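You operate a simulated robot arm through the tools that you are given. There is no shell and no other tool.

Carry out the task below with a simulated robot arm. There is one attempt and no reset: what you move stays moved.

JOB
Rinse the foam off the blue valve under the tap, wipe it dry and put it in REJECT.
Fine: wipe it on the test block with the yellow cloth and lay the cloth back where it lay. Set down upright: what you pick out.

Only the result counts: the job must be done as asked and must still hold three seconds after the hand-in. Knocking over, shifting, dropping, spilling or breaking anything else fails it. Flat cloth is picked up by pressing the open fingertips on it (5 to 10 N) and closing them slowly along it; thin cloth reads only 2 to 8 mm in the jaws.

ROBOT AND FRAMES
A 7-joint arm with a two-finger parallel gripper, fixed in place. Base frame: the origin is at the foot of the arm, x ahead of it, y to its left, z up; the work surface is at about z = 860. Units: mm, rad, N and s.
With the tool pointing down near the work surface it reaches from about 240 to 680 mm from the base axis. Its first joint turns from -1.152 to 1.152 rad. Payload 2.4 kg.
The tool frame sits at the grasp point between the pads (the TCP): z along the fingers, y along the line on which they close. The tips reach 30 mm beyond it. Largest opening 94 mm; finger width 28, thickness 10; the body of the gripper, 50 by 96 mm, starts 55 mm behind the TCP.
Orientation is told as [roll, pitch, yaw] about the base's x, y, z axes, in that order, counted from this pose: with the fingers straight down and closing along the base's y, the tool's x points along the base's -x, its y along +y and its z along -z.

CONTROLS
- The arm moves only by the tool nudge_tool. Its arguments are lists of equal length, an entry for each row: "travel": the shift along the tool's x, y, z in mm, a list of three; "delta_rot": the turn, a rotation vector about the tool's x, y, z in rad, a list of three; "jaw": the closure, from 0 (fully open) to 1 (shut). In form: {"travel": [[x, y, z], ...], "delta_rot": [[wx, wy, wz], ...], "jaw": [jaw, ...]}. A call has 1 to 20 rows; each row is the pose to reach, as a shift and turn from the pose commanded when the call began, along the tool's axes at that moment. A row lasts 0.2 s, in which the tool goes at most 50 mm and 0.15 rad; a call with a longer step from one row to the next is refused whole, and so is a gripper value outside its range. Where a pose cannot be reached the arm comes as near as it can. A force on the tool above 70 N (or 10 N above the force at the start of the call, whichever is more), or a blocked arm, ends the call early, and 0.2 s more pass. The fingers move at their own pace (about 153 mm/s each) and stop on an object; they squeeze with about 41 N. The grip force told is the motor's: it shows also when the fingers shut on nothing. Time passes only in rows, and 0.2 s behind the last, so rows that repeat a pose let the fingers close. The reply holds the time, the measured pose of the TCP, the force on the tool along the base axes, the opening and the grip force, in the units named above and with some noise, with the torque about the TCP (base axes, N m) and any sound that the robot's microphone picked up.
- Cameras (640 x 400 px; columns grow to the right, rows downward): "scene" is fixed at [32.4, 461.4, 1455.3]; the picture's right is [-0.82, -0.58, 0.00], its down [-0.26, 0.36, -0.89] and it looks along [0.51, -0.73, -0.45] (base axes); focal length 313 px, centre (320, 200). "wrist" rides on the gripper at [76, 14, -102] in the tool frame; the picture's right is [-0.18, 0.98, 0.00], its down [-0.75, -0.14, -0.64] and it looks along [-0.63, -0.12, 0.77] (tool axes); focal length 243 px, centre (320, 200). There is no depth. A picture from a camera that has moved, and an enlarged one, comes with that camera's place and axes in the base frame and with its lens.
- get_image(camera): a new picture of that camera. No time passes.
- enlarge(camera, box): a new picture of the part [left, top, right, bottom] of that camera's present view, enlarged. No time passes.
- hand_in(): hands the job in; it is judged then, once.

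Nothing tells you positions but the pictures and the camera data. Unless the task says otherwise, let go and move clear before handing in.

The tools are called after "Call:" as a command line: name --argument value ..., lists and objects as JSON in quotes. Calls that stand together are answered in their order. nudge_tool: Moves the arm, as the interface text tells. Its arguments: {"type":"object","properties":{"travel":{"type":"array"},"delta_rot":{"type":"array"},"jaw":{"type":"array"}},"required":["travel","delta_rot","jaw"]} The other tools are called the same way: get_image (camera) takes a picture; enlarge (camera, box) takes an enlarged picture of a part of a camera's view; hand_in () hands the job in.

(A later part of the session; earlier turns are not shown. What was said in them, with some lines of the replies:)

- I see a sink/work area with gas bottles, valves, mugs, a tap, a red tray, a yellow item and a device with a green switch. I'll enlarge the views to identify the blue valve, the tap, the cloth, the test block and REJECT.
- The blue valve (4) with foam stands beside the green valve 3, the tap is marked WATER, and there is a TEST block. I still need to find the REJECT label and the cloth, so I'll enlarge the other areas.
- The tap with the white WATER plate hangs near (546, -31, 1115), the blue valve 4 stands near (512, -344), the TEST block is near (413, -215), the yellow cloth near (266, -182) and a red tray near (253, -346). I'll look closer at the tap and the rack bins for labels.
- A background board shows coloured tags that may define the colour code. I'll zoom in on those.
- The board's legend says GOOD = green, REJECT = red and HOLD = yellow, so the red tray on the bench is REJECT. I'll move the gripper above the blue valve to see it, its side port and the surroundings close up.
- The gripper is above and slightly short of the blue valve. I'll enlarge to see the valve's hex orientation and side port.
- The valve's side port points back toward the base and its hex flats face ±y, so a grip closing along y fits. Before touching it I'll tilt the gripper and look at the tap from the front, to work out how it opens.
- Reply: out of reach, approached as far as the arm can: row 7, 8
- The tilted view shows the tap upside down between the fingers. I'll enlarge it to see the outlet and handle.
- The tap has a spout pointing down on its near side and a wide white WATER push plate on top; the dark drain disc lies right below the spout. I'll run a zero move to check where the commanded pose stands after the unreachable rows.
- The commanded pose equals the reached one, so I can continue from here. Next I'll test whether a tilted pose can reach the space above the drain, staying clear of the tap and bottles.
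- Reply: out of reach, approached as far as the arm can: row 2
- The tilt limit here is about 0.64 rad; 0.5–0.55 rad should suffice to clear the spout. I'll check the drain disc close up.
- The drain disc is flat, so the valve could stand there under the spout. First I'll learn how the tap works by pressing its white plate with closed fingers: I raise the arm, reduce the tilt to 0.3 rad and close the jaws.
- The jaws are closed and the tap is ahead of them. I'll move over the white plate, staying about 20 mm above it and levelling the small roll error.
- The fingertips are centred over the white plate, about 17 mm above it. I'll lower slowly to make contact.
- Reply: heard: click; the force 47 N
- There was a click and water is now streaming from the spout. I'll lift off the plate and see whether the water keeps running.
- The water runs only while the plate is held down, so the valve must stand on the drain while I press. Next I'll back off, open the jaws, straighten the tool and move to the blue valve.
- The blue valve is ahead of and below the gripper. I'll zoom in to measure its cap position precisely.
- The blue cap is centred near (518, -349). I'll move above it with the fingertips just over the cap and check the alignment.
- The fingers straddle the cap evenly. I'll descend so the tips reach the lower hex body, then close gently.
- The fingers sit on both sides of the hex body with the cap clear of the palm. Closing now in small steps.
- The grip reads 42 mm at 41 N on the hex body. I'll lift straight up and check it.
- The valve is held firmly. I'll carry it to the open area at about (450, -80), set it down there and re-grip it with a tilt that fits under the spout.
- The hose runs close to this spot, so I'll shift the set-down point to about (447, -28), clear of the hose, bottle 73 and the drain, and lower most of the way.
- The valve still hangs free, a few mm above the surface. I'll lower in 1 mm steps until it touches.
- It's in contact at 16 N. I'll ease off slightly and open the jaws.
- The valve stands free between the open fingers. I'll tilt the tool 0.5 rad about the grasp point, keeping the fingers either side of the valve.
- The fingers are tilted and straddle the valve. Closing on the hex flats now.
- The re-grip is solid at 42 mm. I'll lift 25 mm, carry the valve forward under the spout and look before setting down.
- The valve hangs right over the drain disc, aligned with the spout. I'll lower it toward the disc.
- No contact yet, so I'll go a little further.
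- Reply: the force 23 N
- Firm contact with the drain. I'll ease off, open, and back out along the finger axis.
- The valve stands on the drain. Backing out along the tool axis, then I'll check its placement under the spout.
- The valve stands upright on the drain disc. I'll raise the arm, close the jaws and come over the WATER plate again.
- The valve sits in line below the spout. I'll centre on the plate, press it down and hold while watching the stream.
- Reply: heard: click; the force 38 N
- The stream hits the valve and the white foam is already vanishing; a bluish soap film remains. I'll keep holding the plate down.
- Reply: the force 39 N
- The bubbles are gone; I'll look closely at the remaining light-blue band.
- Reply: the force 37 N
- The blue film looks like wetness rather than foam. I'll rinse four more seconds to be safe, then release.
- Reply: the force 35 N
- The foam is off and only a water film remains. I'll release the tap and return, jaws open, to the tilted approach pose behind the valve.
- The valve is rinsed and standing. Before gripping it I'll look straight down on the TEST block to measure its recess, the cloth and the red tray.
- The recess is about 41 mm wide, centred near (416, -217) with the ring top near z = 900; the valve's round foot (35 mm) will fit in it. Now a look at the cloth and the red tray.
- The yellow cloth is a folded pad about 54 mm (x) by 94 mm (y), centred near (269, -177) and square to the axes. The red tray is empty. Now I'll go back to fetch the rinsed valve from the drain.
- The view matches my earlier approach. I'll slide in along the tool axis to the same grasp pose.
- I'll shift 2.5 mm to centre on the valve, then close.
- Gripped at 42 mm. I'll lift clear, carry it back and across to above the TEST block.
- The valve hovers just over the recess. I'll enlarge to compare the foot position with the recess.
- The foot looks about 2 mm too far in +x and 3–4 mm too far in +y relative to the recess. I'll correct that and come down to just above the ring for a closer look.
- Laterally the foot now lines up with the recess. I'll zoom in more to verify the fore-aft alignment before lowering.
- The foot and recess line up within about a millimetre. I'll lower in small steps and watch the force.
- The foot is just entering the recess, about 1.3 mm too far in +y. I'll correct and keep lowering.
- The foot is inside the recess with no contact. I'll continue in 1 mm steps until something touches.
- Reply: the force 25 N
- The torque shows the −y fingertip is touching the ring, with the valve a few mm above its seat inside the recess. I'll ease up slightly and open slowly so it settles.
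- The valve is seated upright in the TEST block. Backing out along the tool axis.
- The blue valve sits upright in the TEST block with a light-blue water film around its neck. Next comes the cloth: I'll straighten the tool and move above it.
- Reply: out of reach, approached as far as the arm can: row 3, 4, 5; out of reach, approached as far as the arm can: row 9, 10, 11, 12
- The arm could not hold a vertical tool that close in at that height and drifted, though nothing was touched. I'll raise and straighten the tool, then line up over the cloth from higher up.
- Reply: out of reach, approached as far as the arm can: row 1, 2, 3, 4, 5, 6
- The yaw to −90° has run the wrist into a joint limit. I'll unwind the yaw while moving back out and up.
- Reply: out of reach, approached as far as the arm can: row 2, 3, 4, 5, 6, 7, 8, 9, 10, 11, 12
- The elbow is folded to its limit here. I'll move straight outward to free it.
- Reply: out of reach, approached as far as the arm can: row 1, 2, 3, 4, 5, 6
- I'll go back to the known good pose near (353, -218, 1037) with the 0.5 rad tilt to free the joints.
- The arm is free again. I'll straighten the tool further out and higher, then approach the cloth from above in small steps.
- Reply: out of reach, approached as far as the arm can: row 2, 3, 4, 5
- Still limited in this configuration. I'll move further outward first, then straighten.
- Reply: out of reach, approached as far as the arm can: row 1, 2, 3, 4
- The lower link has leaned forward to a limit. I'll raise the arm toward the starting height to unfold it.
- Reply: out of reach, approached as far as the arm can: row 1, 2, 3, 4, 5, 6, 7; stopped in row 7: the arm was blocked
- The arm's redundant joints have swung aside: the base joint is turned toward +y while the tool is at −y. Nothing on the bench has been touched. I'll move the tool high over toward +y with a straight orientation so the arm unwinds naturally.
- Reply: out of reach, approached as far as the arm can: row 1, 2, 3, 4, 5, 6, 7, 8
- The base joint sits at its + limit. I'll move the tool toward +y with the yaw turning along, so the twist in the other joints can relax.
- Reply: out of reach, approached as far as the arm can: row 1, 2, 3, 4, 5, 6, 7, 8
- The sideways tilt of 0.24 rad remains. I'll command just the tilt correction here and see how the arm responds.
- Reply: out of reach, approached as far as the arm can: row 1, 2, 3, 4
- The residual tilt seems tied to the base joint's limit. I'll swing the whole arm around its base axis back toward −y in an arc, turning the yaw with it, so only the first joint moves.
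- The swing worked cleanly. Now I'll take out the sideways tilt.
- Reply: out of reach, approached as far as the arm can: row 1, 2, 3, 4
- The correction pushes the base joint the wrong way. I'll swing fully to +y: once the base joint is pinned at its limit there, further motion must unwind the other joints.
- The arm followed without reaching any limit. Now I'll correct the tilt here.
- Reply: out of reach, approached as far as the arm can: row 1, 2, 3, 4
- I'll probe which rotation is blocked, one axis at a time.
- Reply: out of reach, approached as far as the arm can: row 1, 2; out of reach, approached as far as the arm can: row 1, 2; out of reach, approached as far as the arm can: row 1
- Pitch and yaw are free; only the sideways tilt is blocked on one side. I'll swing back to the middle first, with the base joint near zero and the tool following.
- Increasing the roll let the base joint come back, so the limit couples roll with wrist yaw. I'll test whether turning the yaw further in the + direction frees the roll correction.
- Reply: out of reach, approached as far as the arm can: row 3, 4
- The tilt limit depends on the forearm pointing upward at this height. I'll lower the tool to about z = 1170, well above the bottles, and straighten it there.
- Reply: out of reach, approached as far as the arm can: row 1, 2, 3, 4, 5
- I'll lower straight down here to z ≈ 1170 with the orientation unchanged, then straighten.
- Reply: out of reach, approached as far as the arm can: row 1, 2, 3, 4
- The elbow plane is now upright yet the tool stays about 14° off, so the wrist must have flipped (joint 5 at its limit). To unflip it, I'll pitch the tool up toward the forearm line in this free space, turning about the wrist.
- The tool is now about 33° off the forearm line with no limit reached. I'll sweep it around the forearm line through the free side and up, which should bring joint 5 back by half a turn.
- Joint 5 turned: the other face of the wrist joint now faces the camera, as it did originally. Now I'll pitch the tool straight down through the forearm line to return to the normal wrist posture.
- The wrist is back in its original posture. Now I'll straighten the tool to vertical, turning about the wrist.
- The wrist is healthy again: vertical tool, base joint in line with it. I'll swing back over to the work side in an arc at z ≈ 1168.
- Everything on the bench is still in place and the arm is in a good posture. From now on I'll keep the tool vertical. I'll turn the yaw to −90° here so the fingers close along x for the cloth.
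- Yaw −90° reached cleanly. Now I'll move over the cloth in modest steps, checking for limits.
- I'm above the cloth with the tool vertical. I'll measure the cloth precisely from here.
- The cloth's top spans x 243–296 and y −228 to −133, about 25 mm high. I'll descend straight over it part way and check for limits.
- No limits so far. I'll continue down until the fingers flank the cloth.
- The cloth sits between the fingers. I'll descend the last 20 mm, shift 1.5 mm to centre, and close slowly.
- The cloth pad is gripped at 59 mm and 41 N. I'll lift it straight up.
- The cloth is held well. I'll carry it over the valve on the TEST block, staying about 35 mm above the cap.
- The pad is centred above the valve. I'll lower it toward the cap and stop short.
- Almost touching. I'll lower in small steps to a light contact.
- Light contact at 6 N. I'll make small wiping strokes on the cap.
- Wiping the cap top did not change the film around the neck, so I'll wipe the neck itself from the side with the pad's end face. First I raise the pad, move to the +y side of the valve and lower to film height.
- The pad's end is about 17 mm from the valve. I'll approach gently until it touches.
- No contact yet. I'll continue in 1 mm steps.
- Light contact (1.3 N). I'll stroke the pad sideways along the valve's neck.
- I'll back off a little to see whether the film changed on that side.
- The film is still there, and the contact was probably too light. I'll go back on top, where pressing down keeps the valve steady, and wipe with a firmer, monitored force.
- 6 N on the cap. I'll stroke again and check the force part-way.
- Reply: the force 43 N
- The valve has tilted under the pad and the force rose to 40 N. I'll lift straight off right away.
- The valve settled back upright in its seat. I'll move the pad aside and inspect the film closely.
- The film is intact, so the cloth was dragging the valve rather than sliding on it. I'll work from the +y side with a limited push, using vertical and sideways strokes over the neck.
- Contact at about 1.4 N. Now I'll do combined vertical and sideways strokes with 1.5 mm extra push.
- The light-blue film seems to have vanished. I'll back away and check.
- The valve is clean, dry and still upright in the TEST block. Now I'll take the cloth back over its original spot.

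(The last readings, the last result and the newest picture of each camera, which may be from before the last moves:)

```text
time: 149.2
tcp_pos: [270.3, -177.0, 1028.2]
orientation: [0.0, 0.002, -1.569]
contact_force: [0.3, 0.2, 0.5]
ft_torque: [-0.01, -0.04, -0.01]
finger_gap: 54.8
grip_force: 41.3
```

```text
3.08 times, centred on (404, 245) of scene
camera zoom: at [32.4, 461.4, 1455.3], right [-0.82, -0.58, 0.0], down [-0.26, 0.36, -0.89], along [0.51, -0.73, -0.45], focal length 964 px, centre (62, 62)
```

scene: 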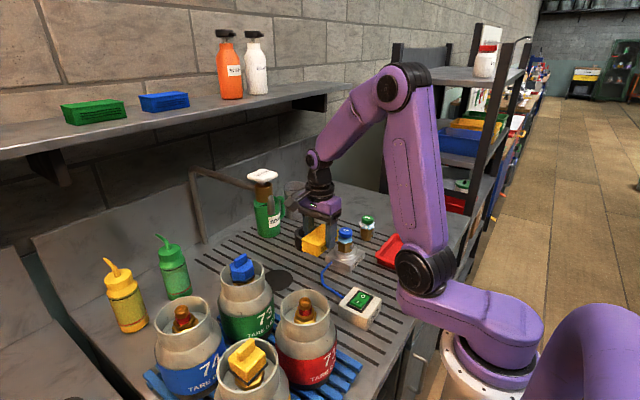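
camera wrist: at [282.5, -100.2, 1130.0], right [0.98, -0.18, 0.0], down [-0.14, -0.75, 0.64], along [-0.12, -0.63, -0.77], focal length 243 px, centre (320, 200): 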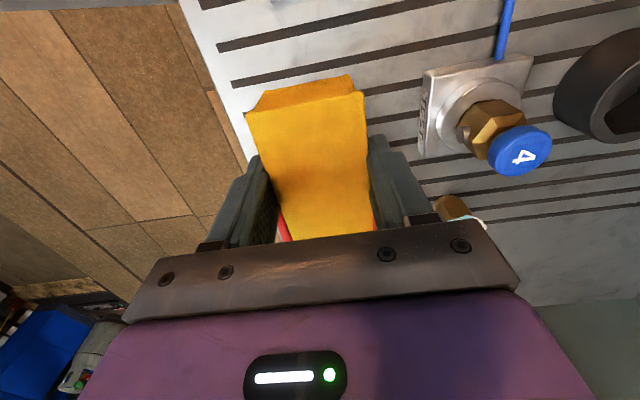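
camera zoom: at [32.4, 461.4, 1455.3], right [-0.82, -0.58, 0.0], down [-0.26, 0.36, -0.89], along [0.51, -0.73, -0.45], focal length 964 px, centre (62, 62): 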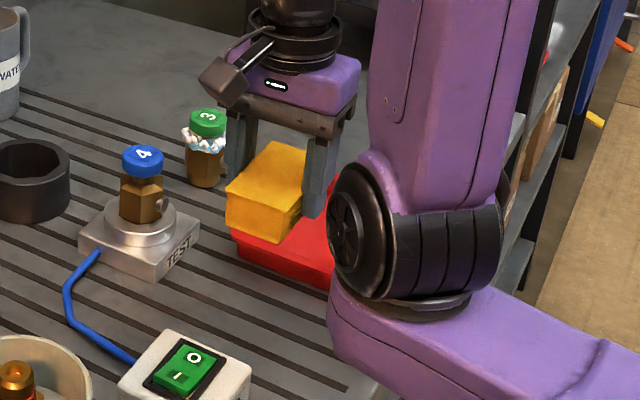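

The pad is back above its original place. I'll lower it until just above the surface.

Call:
nudge_tool --travel '[[0, 0, 35], [0, 0, 70], [0, 0, 100], [0, 0, 120], [0, 0, 126], [0, 0, 126]]' --delta_rot '[[0, 0, 0], [0, 0, 0], [0, 0, 0], [0, 0, 0], [0, 0, 0], [0, 0, 0]]' --jaw '[0.55, 0.55, 0.55, 0.55, 0.55, 0.55]'

Call:
enlarge --camera "scene" --box '[360, 245, 424, 305]'

```text
time: 150.6
tcp_pos: [271.2, -175.3, 903.3]
orientation: [0.0, 0.0, -1.567]
contact_force: [-0.8, -0.2, -0.1]
ft_torque: [-0.02, -0.02, 0.0]
finger_gap: 54.8
grip_force: 40.6
```

```text
6.67 times, centred on (392, 275) of scene
camera zoom: at [32.4, 461.4, 1455.3], right [-0.82, -0.58, 0.0], down [-0.26, 0.36, -0.89], along [0.51, -0.73, -0.45], focal length 2089 px, centre (-160, -300)
```

zoom: 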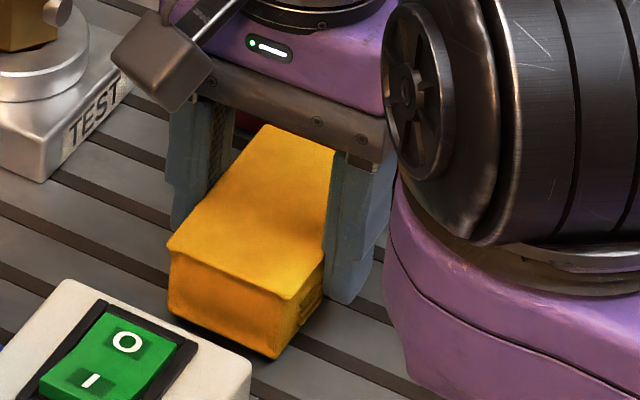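

A few mm to go. Lowering in small steps until it touches.

Call:
nudge_tool --travel '[[0, 0, 2], [0, 0, 4], [0, 0, 5.5], [0, 0, 5.5]]' --delta_rot '[[0, 0, 0], [0, 0, 0], [0, 0, 0], [0, 0, 0]]' --jaw '[0.55, 0.55, 0.55, 0.55]'

```text
time: 151.6
tcp_pos: [270.1, -176.3, 899.1]
orientation: [0.0, 0.0, -1.569]
contact_force: [-0.3, 5.8, 19.4]
ft_torque: [-0.37, 0.02, -0.02]
finger_gap: 55.1
grip_force: 40.6
```

Contact. I'll ease off slightly and release the cloth.

Call:
nudge_tool --travel '[[0, 0, -0.8], [0, 0, -0.8], [0, 0, -0.8], [0, 0, -0.8], [0, 0, -0.8], [0, 0, -0.8]]' --delta_rot '[[0, 0, 0], [0, 0, 0], [0, 0, 0], [0, 0, 0], [0, 0, 0], [0, 0, 0]]' --jaw '[0.5, 0.38, 0.33, 0.2, 0.1, 0]'

Call:
enlarge --camera "scene" --box '[365, 255, 413, 305]'

Call:
get_image --camera "wrist"

```text
time: 153.0
tcp_pos: [269.6, -177.0, 899.6]
orientation: [-0.001, 0.0, -1.569]
contact_force: [-0.2, -0.7, -0.1]
ft_torque: [-0.01, -0.03, -0.01]
finger_gap: 93.8
grip_force: 0.0
```

```text
8.00 times, centred on (389, 280) of scene
camera zoom: at [32.4, 461.4, 1455.3], right [-0.82, -0.58, 0.0], down [-0.26, 0.36, -0.89], along [0.51, -0.73, -0.45], focal length 2507 px, centre (-232, -440)
```

zoom: 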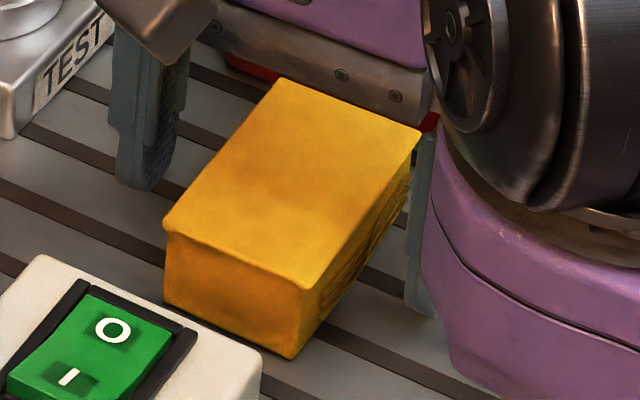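

```text
taken
camera wrist: at [282.6, -99.7, 1000.8], right [0.98, -0.18, 0.0], down [-0.14, -0.75, 0.64], along [-0.12, -0.63, -0.77], focal length 243 px, centre (320, 200)
```

wrist: 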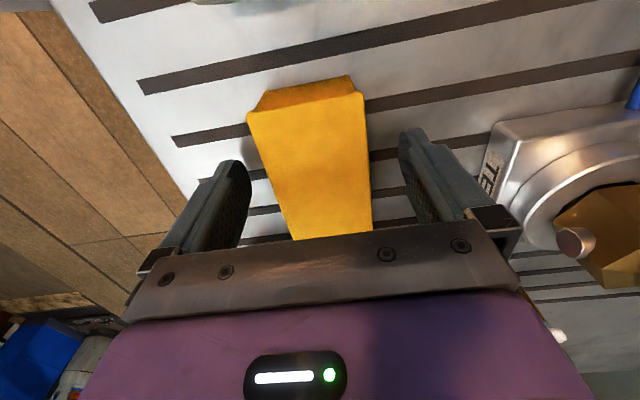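

The cloth lies where it was, within about a millimetre. I'll rise straight up, then move out and turn the yaw back for the valve.

Call:
nudge_tool --travel '[[0, 0, -30], [0, 0, -70], [0, 0, -110], [0, 0, -150], [0, 0, -170], [-6, 20, -195], [-12, 45, -220], [-18, 70, -245], [-20, 79, -265], [-20, 79, -265]]' --delta_rot '[[0, 0, 0], [0, 0, 0], [0, 0, 0], [0, 0, 0], [0, 0, 0], [0, 0, 0], [0, 0, 0], [0, 0, 0], [0, 0, 0], [0, 0, 0]]' --jaw '[0, 0, 0, 0, 0, 0, 0, 0, 0, 0]'

Call:
get_image --camera "scene"

```text
time: 155.2
tcp_pos: [347.4, -198.6, 1166.5]
orientation: [-0.001, 0.001, -1.568]
contact_force: [0.3, -0.2, 0.0]
ft_torque: [0.0, 0.02, -0.03]
finger_gap: 94.3
grip_force: 0.1
```

```text
taken
```

scene: 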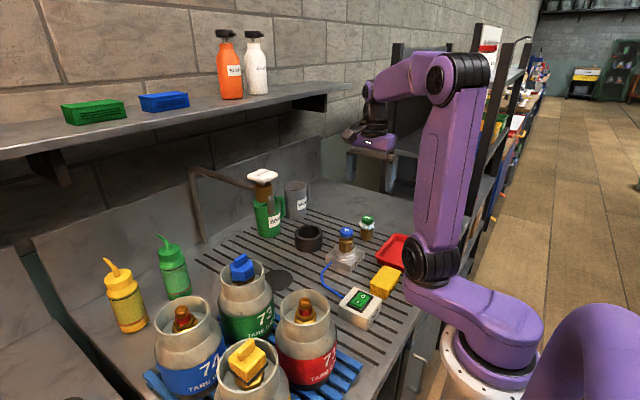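

Everything is in place. Now I'll turn the yaw back to 0.

Call:
nudge_tool --travel '[[0, 0, 0], [0, 0, 0], [0, 0, 0], [0, 0, 0], [0, 0, 0], [0, 0, 0], [0, 0, 0], [0, 0, 0], [0, 0, 0], [0, 0, 0], [0, 0, 0], [0, 0, 0], [0, 0, 0]]' --delta_rot '[[0, 0, -0.13], [0, 0, -0.26], [0, 0, -0.39], [0, 0, -0.52], [0, 0, -0.65], [0, 0, -0.78], [0, 0, -0.91], [0, 0, -1.04], [0, 0, -1.17], [0, 0, -1.3], [0, 0, -1.43], [0, 0, -1.569], [0, 0, -1.569]]' --jaw '[0, 0, 0, 0, 0, 0, 0, 0, 0, 0, 0, 0, 0]'

Call:
get_image --camera "wrist"

```text
time: 158.0
tcp_pos: [347.2, -196.5, 1165.8]
orientation: [0.0, 0.0, 0.003]
contact_force: [-0.4, -0.5, 0.4]
ft_torque: [0.04, 0.02, -0.01]
finger_gap: 94.1
grip_force: 0.1
```

```text
taken
camera wrist: at [270.3, -182.8, 1265.8], right [0.18, 0.98, 0.0], down [0.75, -0.14, 0.64], along [0.63, -0.12, -0.77], focal length 243 px, centre (320, 200)
```

wrist: 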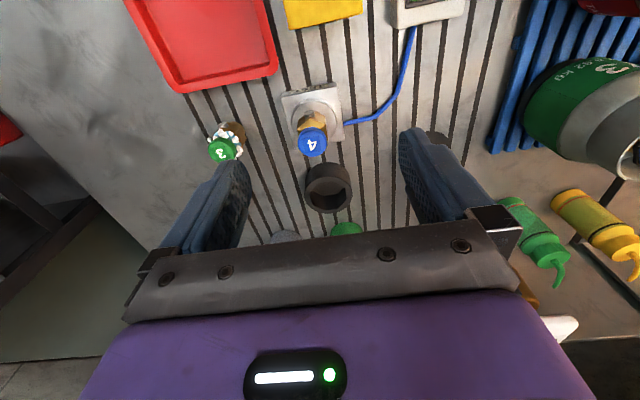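

Now I'll move above the valve on the TEST block for a close measurement.

Call:
nudge_tool --travel '[[-20, -8, 35], [-40, -15, 70], [-58, -22, 100], [-60, -23, 116], [-60, -23, 116]]' --delta_rot '[[0, 0, 0], [0, 0, 0], [0, 0, 0], [0, 0, 0], [0, 0, 0]]' --jaw '[0, 0, 0, 0, 0]'

Call:
get_image --camera "wrist"

Call:
enlarge --camera "wrist" --box '[260, 70, 380, 170]'

```text
time: 159.2
tcp_pos: [406.3, -219.5, 1047.8]
orientation: [-0.001, 0.0, 0.0]
contact_force: [-0.1, -0.5, 0.1]
ft_torque: [-0.02, 0.01, 0.0]
finger_gap: 94.1
grip_force: 0.1
```

```text
taken
camera wrist: at [329.5, -204.8, 1147.9], right [0.18, 0.98, 0.0], down [0.75, -0.14, 0.64], along [0.63, -0.12, -0.77], focal length 243 px, centre (320, 200)
```

wrist: 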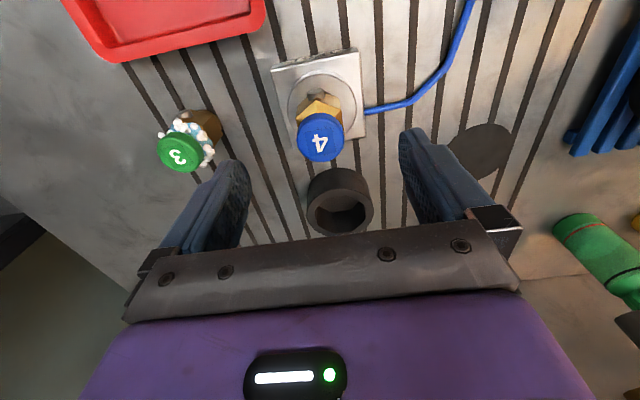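

```text
4.00 times, centred on (320, 120) of wrist
camera zoom: at [329.5, -204.8, 1147.9], right [0.18, 0.98, 0.0], down [0.75, -0.14, 0.64], along [0.63, -0.12, -0.77], focal length 970 px, centre (320, 520)
```

zoom: 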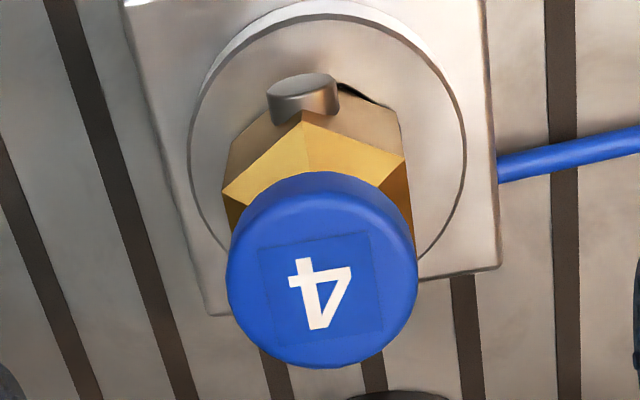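

The valve is at (416, −220.5), port toward the base and flats toward ±y. I'll descend around it to just above the ring.

Call:
nudge_tool --travel '[[-9.7, -1, 20], [-9.7, -1, 50], [-9.7, -1, 80], [-9.7, -1, 105], [-9.7, -1, 110], [-9.7, -1, 110]]' --delta_rot '[[0, 0, 0], [0, 0, 0], [0, 0, 0], [0, 0, 0], [0, 0, 0], [0, 0, 0]]' --jaw '[0, 0, 0, 0, 0, 0]'

Call:
get_image --camera "wrist"

Call:
enlarge --camera "scene" --box '[315, 190, 395, 270]'

```text
time: 160.6
tcp_pos: [416.4, -221.5, 938.2]
orientation: [0.0, 0.001, 0.0]
contact_force: [-0.1, -0.3, -0.6]
ft_torque: [-0.01, 0.0, 0.02]
finger_gap: 94.0
grip_force: 0.0
```

```text
taken
camera wrist: at [339.3, -206.5, 1040.3], right [0.18, 0.98, 0.0], down [0.75, -0.14, 0.64], along [0.63, -0.12, -0.77], focal length 243 px, centre (320, 200)
```

wrist: 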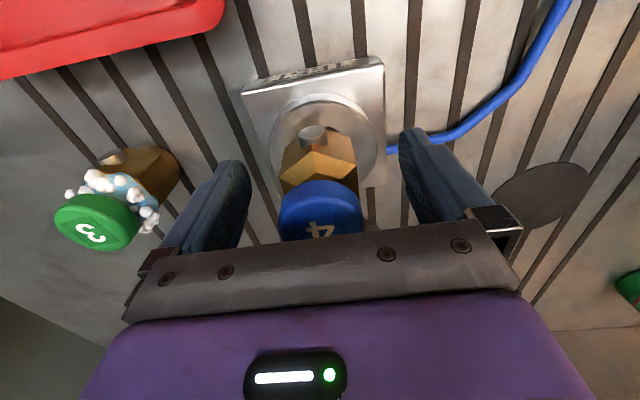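

```text
5.00 times, centred on (355, 230) of scene
camera zoom: at [32.4, 461.4, 1455.3], right [-0.82, -0.58, 0.0], down [-0.26, 0.36, -0.89], along [0.51, -0.73, -0.45], focal length 1567 px, centre (145, 50)
```

zoom: 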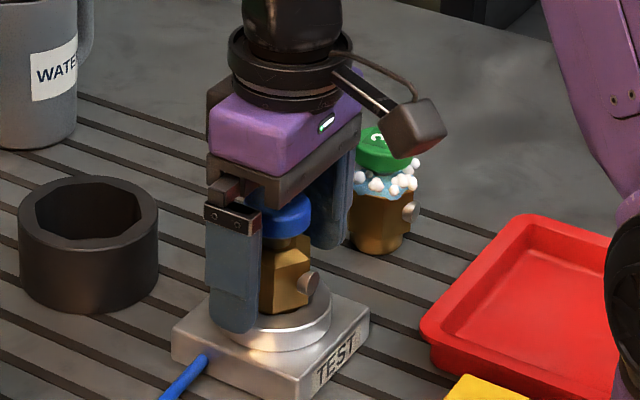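

The fingers flank the valve with clearance to the ring. Closing now.

Call:
nudge_tool --travel '[[0, 0.5, 0], [0, 0.5, 0], [0, 0.5, 0], [0, 0.5, 0], [0, 0.5, 0], [0, 0.5, 0]]' --delta_rot '[[0, 0, 0], [0, 0, 0], [0, 0, 0], [0, 0, 0], [0, 0, 0], [0, 0, 0]]' --jaw '[0.3, 0.45, 0.52, 0.6, 0.75, 1]'

Call:
enlarge --camera "scene" --box '[315, 190, 395, 270]'

```text
time: 162.0
tcp_pos: [416.6, -220.9, 939.9]
orientation: [-0.001, 0.0, -0.001]
contact_force: [1.0, 0.4, 1.7]
ft_torque: [0.0, -0.04, 0.01]
finger_gap: 41.8
grip_force: 40.9
```

```text
5.00 times, centred on (355, 230) of scene
camera zoom: at [32.4, 461.4, 1455.3], right [-0.82, -0.58, 0.0], down [-0.26, 0.36, -0.89], along [0.51, -0.73, -0.45], focal length 1567 px, centre (145, 50)
```

zoom: 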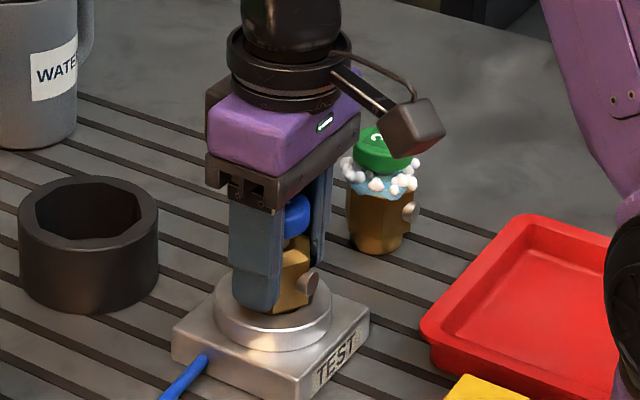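

Gripped at 42 mm. Lifting straight out of the TEST block.

Call:
nudge_tool --travel '[[0, 0, -8], [0, 0, -25], [0, 0, -60], [0, 0, -100], [0, 0, -100]]' --delta_rot '[[0, 0, 0], [0, 0, 0], [0, 0, 0], [0, 0, 0], [0, 0, 0]]' --jaw '[1, 1, 1, 1, 1]'

Call:
enlarge --camera "scene" --box '[305, 160, 405, 270]'

```text
time: 163.2
tcp_pos: [415.7, -221.0, 1038.9]
orientation: [0.0, -0.002, 0.001]
contact_force: [0.8, 0.0, -2.8]
ft_torque: [-0.01, -0.02, 0.0]
finger_gap: 41.7
grip_force: 41.2
```

```text
3.64 times, centred on (355, 215) of scene
camera zoom: at [32.4, 461.4, 1455.3], right [-0.82, -0.58, 0.0], down [-0.26, 0.36, -0.89], along [0.51, -0.73, -0.45], focal length 1139 px, centre (193, 146)
```

zoom: 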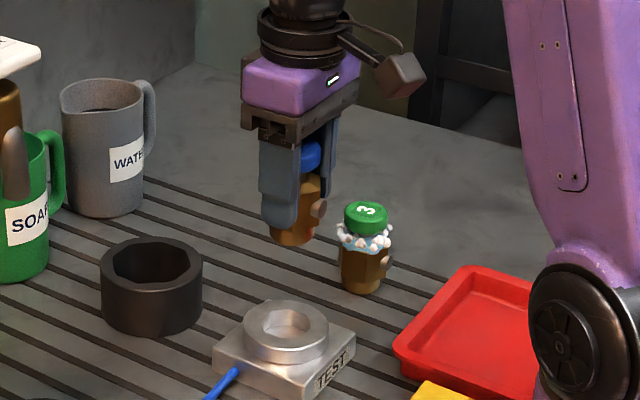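

The valve is held upright and clear. I'll carry it over the red REJECT tray, turning the yaw slightly to stay comfortable for the arm.

Call:
nudge_tool --travel '[[25, -15, 0], [55, -35, 0], [88, -58, 0], [120, -82, 0], [151, -104, 0], [151, -104, 0]]' --delta_rot '[[0, 0, 0.1], [0, 0, 0.2], [0, 0, 0.3], [0, 0, 0.4], [0, 0, 0.5], [0, 0, 0.5]]' --jaw '[1, 1, 1, 1, 1, 1]'

Call:
get_image --camera "wrist"

Call:
get_image --camera "scene"

```text
time: 164.6
tcp_pos: [263.8, -327.9, 1040.7]
orientation: [0.002, 0.0, -0.501]
contact_force: [0.3, -0.1, -2.9]
ft_torque: [-0.01, 0.03, -0.01]
finger_gap: 41.8
grip_force: 41.2
```

```text
taken
camera wrist: at [202.6, -277.6, 1141.3], right [0.63, 0.77, 0.0], down [0.59, -0.49, 0.64], along [0.5, -0.41, -0.77], focal length 243 px, centre (320, 200)
```

wrist: 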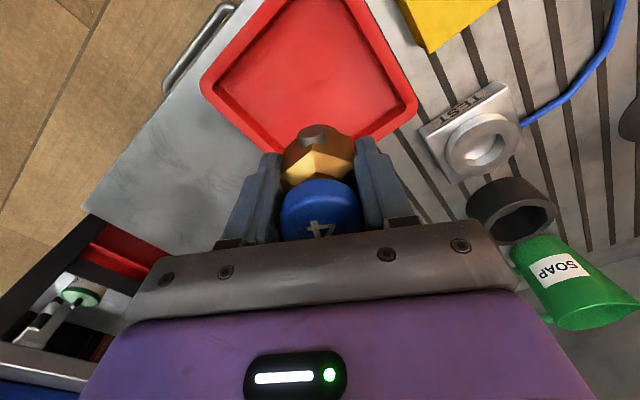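

```text
taken
```

scene: 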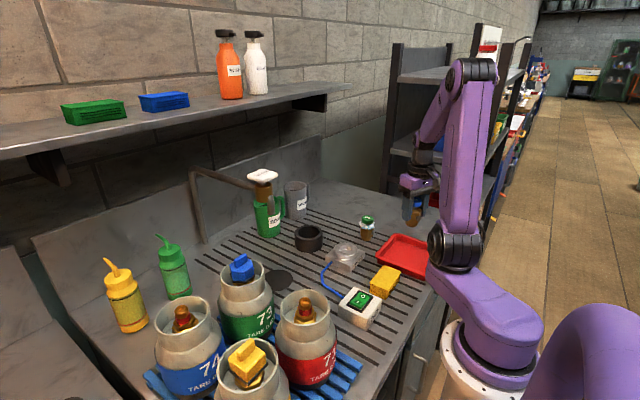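

The valve hangs over the middle of the red tray. I'll lower it to near the tray floor.

Call:
nudge_tool --travel '[[0, 0, 35], [0, 0, 70], [0, 0, 100], [0, 0, 112], [0, 0, 112]]' --delta_rot '[[0, 0, 0], [0, 0, 0], [0, 0, 0], [0, 0, 0], [0, 0, 0]]' --jaw '[1, 1, 1, 1, 1]'

Call:
get_image --camera "wrist"

Call:
enlarge --camera "scene" --box '[360, 190, 460, 300]'

```text
time: 165.8
tcp_pos: [265.0, -323.2, 928.9]
orientation: [0.0, 0.0, -0.499]
contact_force: [0.9, -0.6, -2.0]
ft_torque: [0.03, 0.02, 0.0]
finger_gap: 42.2
grip_force: 40.8
```

```text
taken
camera wrist: at [204.2, -274.2, 1030.0], right [0.63, 0.77, 0.0], down [0.59, -0.49, 0.64], along [0.5, -0.41, -0.77], focal length 243 px, centre (320, 200)
```

wrist: 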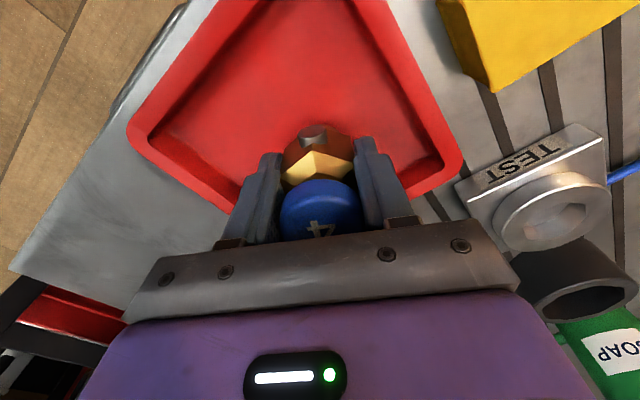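

```text
3.64 times, centred on (410, 245) of scene
camera zoom: at [32.4, 461.4, 1455.3], right [-0.82, -0.58, 0.0], down [-0.26, 0.36, -0.89], along [0.51, -0.73, -0.45], focal length 1139 px, centre (-7, 36)
```

zoom: 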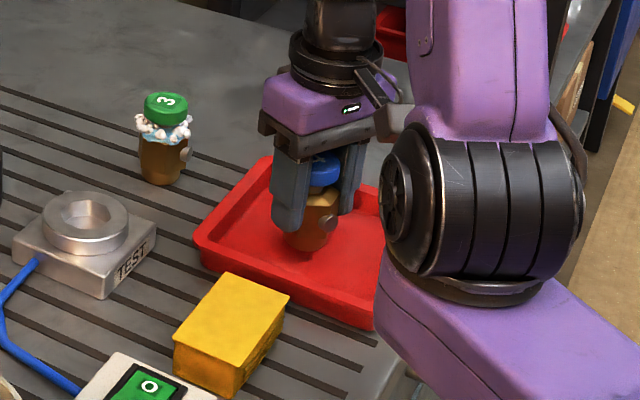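

The valve is well inside the tray. I'll lower in small steps to touch the floor.

Call:
nudge_tool --travel '[[0, 0, 3], [0, 0, 6], [0, 0, 8], [0, 0, 9], [0, 0, 9]]' --delta_rot '[[0, 0, 0], [0, 0, 0], [0, 0, 0], [0, 0, 0], [0, 0, 0]]' --jaw '[1, 1, 1, 1, 1]'

```text
time: 167.0
tcp_pos: [266.1, -324.1, 919.8]
orientation: [0.0, -0.001, -0.501]
contact_force: [-4.6, -1.5, 15.0]
ft_torque: [0.19, 0.15, 0.02]
finger_gap: 42.1
grip_force: 41.2
```

It's on the tray floor (15 N). I'll ease off, open partly so the fingers stay clear of the tray walls, and check.

Call:
nudge_tool --travel '[[0, 0, -0.7], [0, 0, -0.7], [0, 0, -0.7], [0, 0, -0.7], [0, 0, -0.7]]' --delta_rot '[[0, 0, 0], [0, 0, 0], [0, 0, 0], [0, 0, 0], [0, 0, 0]]' --jaw '[1, 0.5, 0.42, 0.33, 0.3]'

Call:
get_image --camera "wrist"

Call:
enlarge --camera "scene" --box '[370, 215, 450, 285]'

```text
time: 168.2
tcp_pos: [266.0, -323.7, 918.8]
orientation: [-0.001, 0.0, -0.498]
contact_force: [-0.6, 0.2, 0.8]
ft_torque: [0.0, -0.04, 0.01]
finger_gap: 65.8
grip_force: 0.0
```

```text
taken
camera wrist: at [205.1, -274.5, 1020.1], right [0.63, 0.77, 0.0], down [0.59, -0.49, 0.64], along [0.5, -0.41, -0.77], focal length 243 px, centre (320, 200)
```

wrist: 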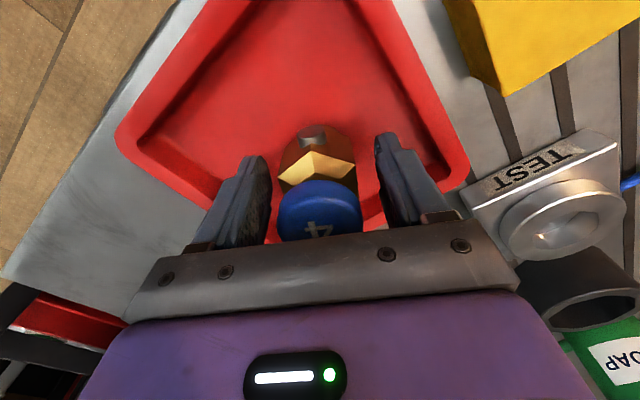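

```text
5.71 times, centred on (410, 250) of scene
camera zoom: at [32.4, 461.4, 1455.3], right [-0.82, -0.58, 0.0], down [-0.26, 0.36, -0.89], along [0.51, -0.73, -0.45], focal length 1790 px, centre (-194, -86)
```

zoom: 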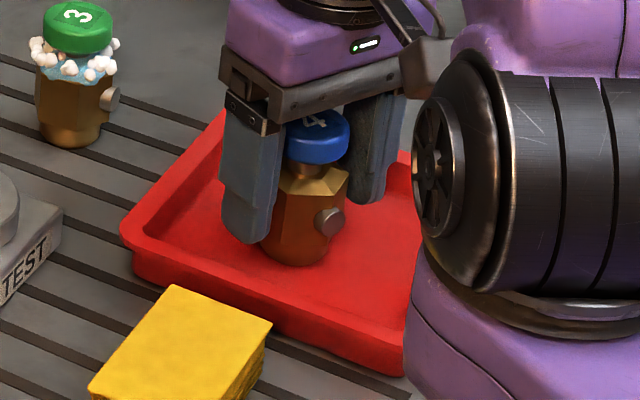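

The valve stands upright in the tray, released. I'll rise straight up and clear.

Call:
nudge_tool --travel '[[0, 0, -15], [0, 0, -50], [0, 0, -90], [0, 0, -130], [0, 0, -170], [0, 0, -200], [0, 0, -200]]' --delta_rot '[[0, 0, 0], [0, 0, 0], [0, 0, 0], [0, 0, 0], [0, 0, 0], [0, 0, 0], [0, 0, 0]]' --jaw '[0.3, 0.3, 0.3, 0.3, 0.3, 0.3, 0.3]'

Call:
get_image --camera "scene"

Call:
get_image --camera "wrist"

Call:
enlarge --camera "scene" --box '[300, 200, 460, 320]'

```text
time: 169.8
tcp_pos: [267.8, -328.1, 1118.4]
orientation: [0.0, 0.0, -0.5]
contact_force: [-0.3, -0.2, -0.6]
ft_torque: [0.0, -0.01, -0.02]
finger_gap: 65.6
grip_force: 0.1
```

```text
taken
```

scene: 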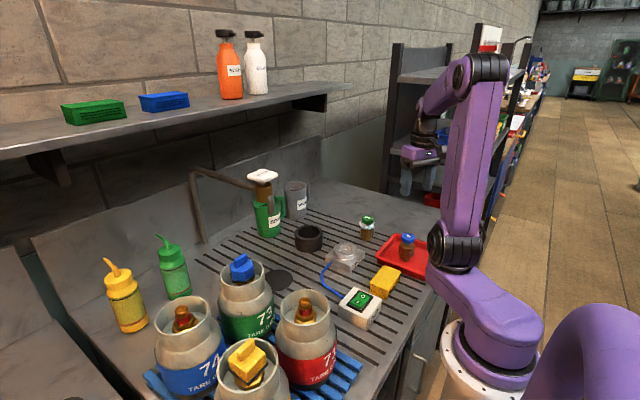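

```text
taken
camera wrist: at [206.4, -278.0, 1221.0], right [0.63, 0.77, 0.0], down [0.59, -0.49, 0.64], along [0.5, -0.41, -0.77], focal length 243 px, centre (320, 200)
```

wrist: 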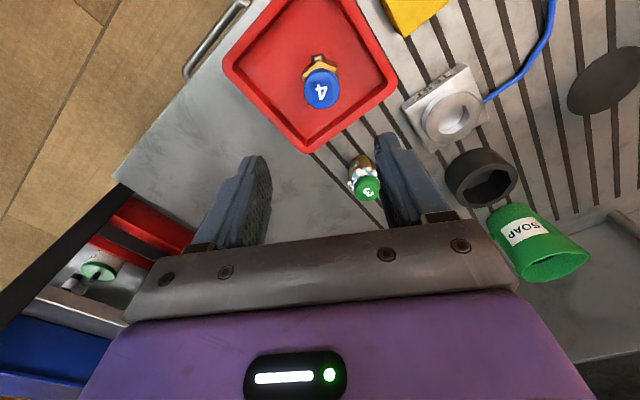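

```text
3.33 times, centred on (380, 260) of scene
camera zoom: at [32.4, 461.4, 1455.3], right [-0.82, -0.58, 0.0], down [-0.26, 0.36, -0.89], along [0.51, -0.73, -0.45], focal length 1044 px, centre (120, 0)
```

zoom: 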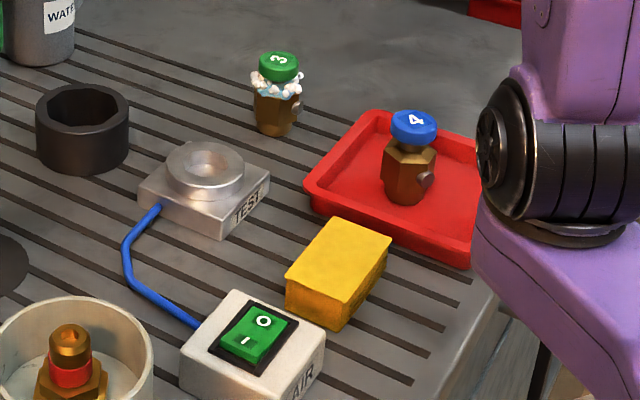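

The dry, clean blue valve stands upright in the red REJECT tray, and the cloth, TEST block and all other items are where they were. One last close look before handing in.

Call:
enlarge --camera "scene" --box '[375, 225, 439, 285]'

Call:
enlarge --camera "wrist" --box '[220, 0, 400, 140]'

Call:
enlarge --camera "scene" --box '[220, 150, 340, 300]'

```text
6.67 times, centred on (407, 255) of scene
camera zoom: at [32.4, 461.4, 1455.3], right [-0.82, -0.58, 0.0], down [-0.26, 0.36, -0.89], along [0.51, -0.73, -0.45], focal length 2089 px, centre (-260, -167)
```

zoom: 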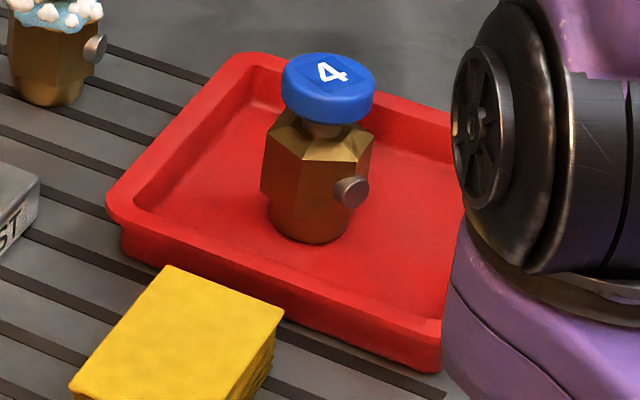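

```text
2.86 times, centred on (310, 70) of wrist
camera zoom: at [206.4, -278.0, 1221.0], right [0.63, 0.77, 0.0], down [0.59, -0.49, 0.64], along [0.5, -0.41, -0.77], focal length 693 px, centre (349, 571)
```

zoom: 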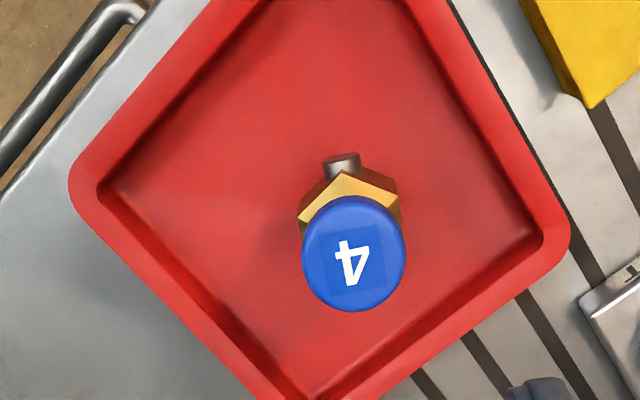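

```text
2.67 times, centred on (280, 225) of scene
camera zoom: at [32.4, 461.4, 1455.3], right [-0.82, -0.58, 0.0], down [-0.26, 0.36, -0.89], along [0.51, -0.73, -0.45], focal length 836 px, centre (427, 133)
```

zoom: 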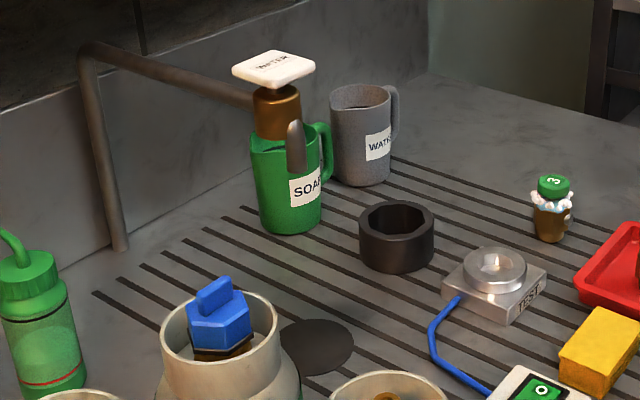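

The blue valve is free of foam, dry and upright in the red REJECT tray. The tap is off, the cloth is back in its place, and nothing else has moved. The gripper is clear, so I'm handing in.

Call:
hand_in

```text
The job is handed in.
```

I rinsed the blue valve under the tap, wiped it dry on the TEST block with the yellow cloth, and stood it upright in the red tray. I handed the job in, and no verdict came back.

- **Rinse:** the tap only runs while its plate is held down. I stood the valve on the drain and held the plate for about 9 seconds, until the foam was gone.
- **Wipe:** wiping the cap top did not work. On the second pass the valve tilted in the block and the force reached 40 N, so I lifted off and it settled back upright. Stroking the neck from the side removed the water film.
- **Cloth:** it is back within about 1 mm of where it lay, judged by comparing pictures.
- **REJECT:** I saw no label on the tray. I took it as REJECT because the board at the back marks red as REJECT, and it is the only tray on the bench.

While moving to fetch the cloth, the arm hit a joint limit and once reported it was blocked. I had to swing it out over the bench to free it. In the later pictures, everything else on the bench looked unmoved.
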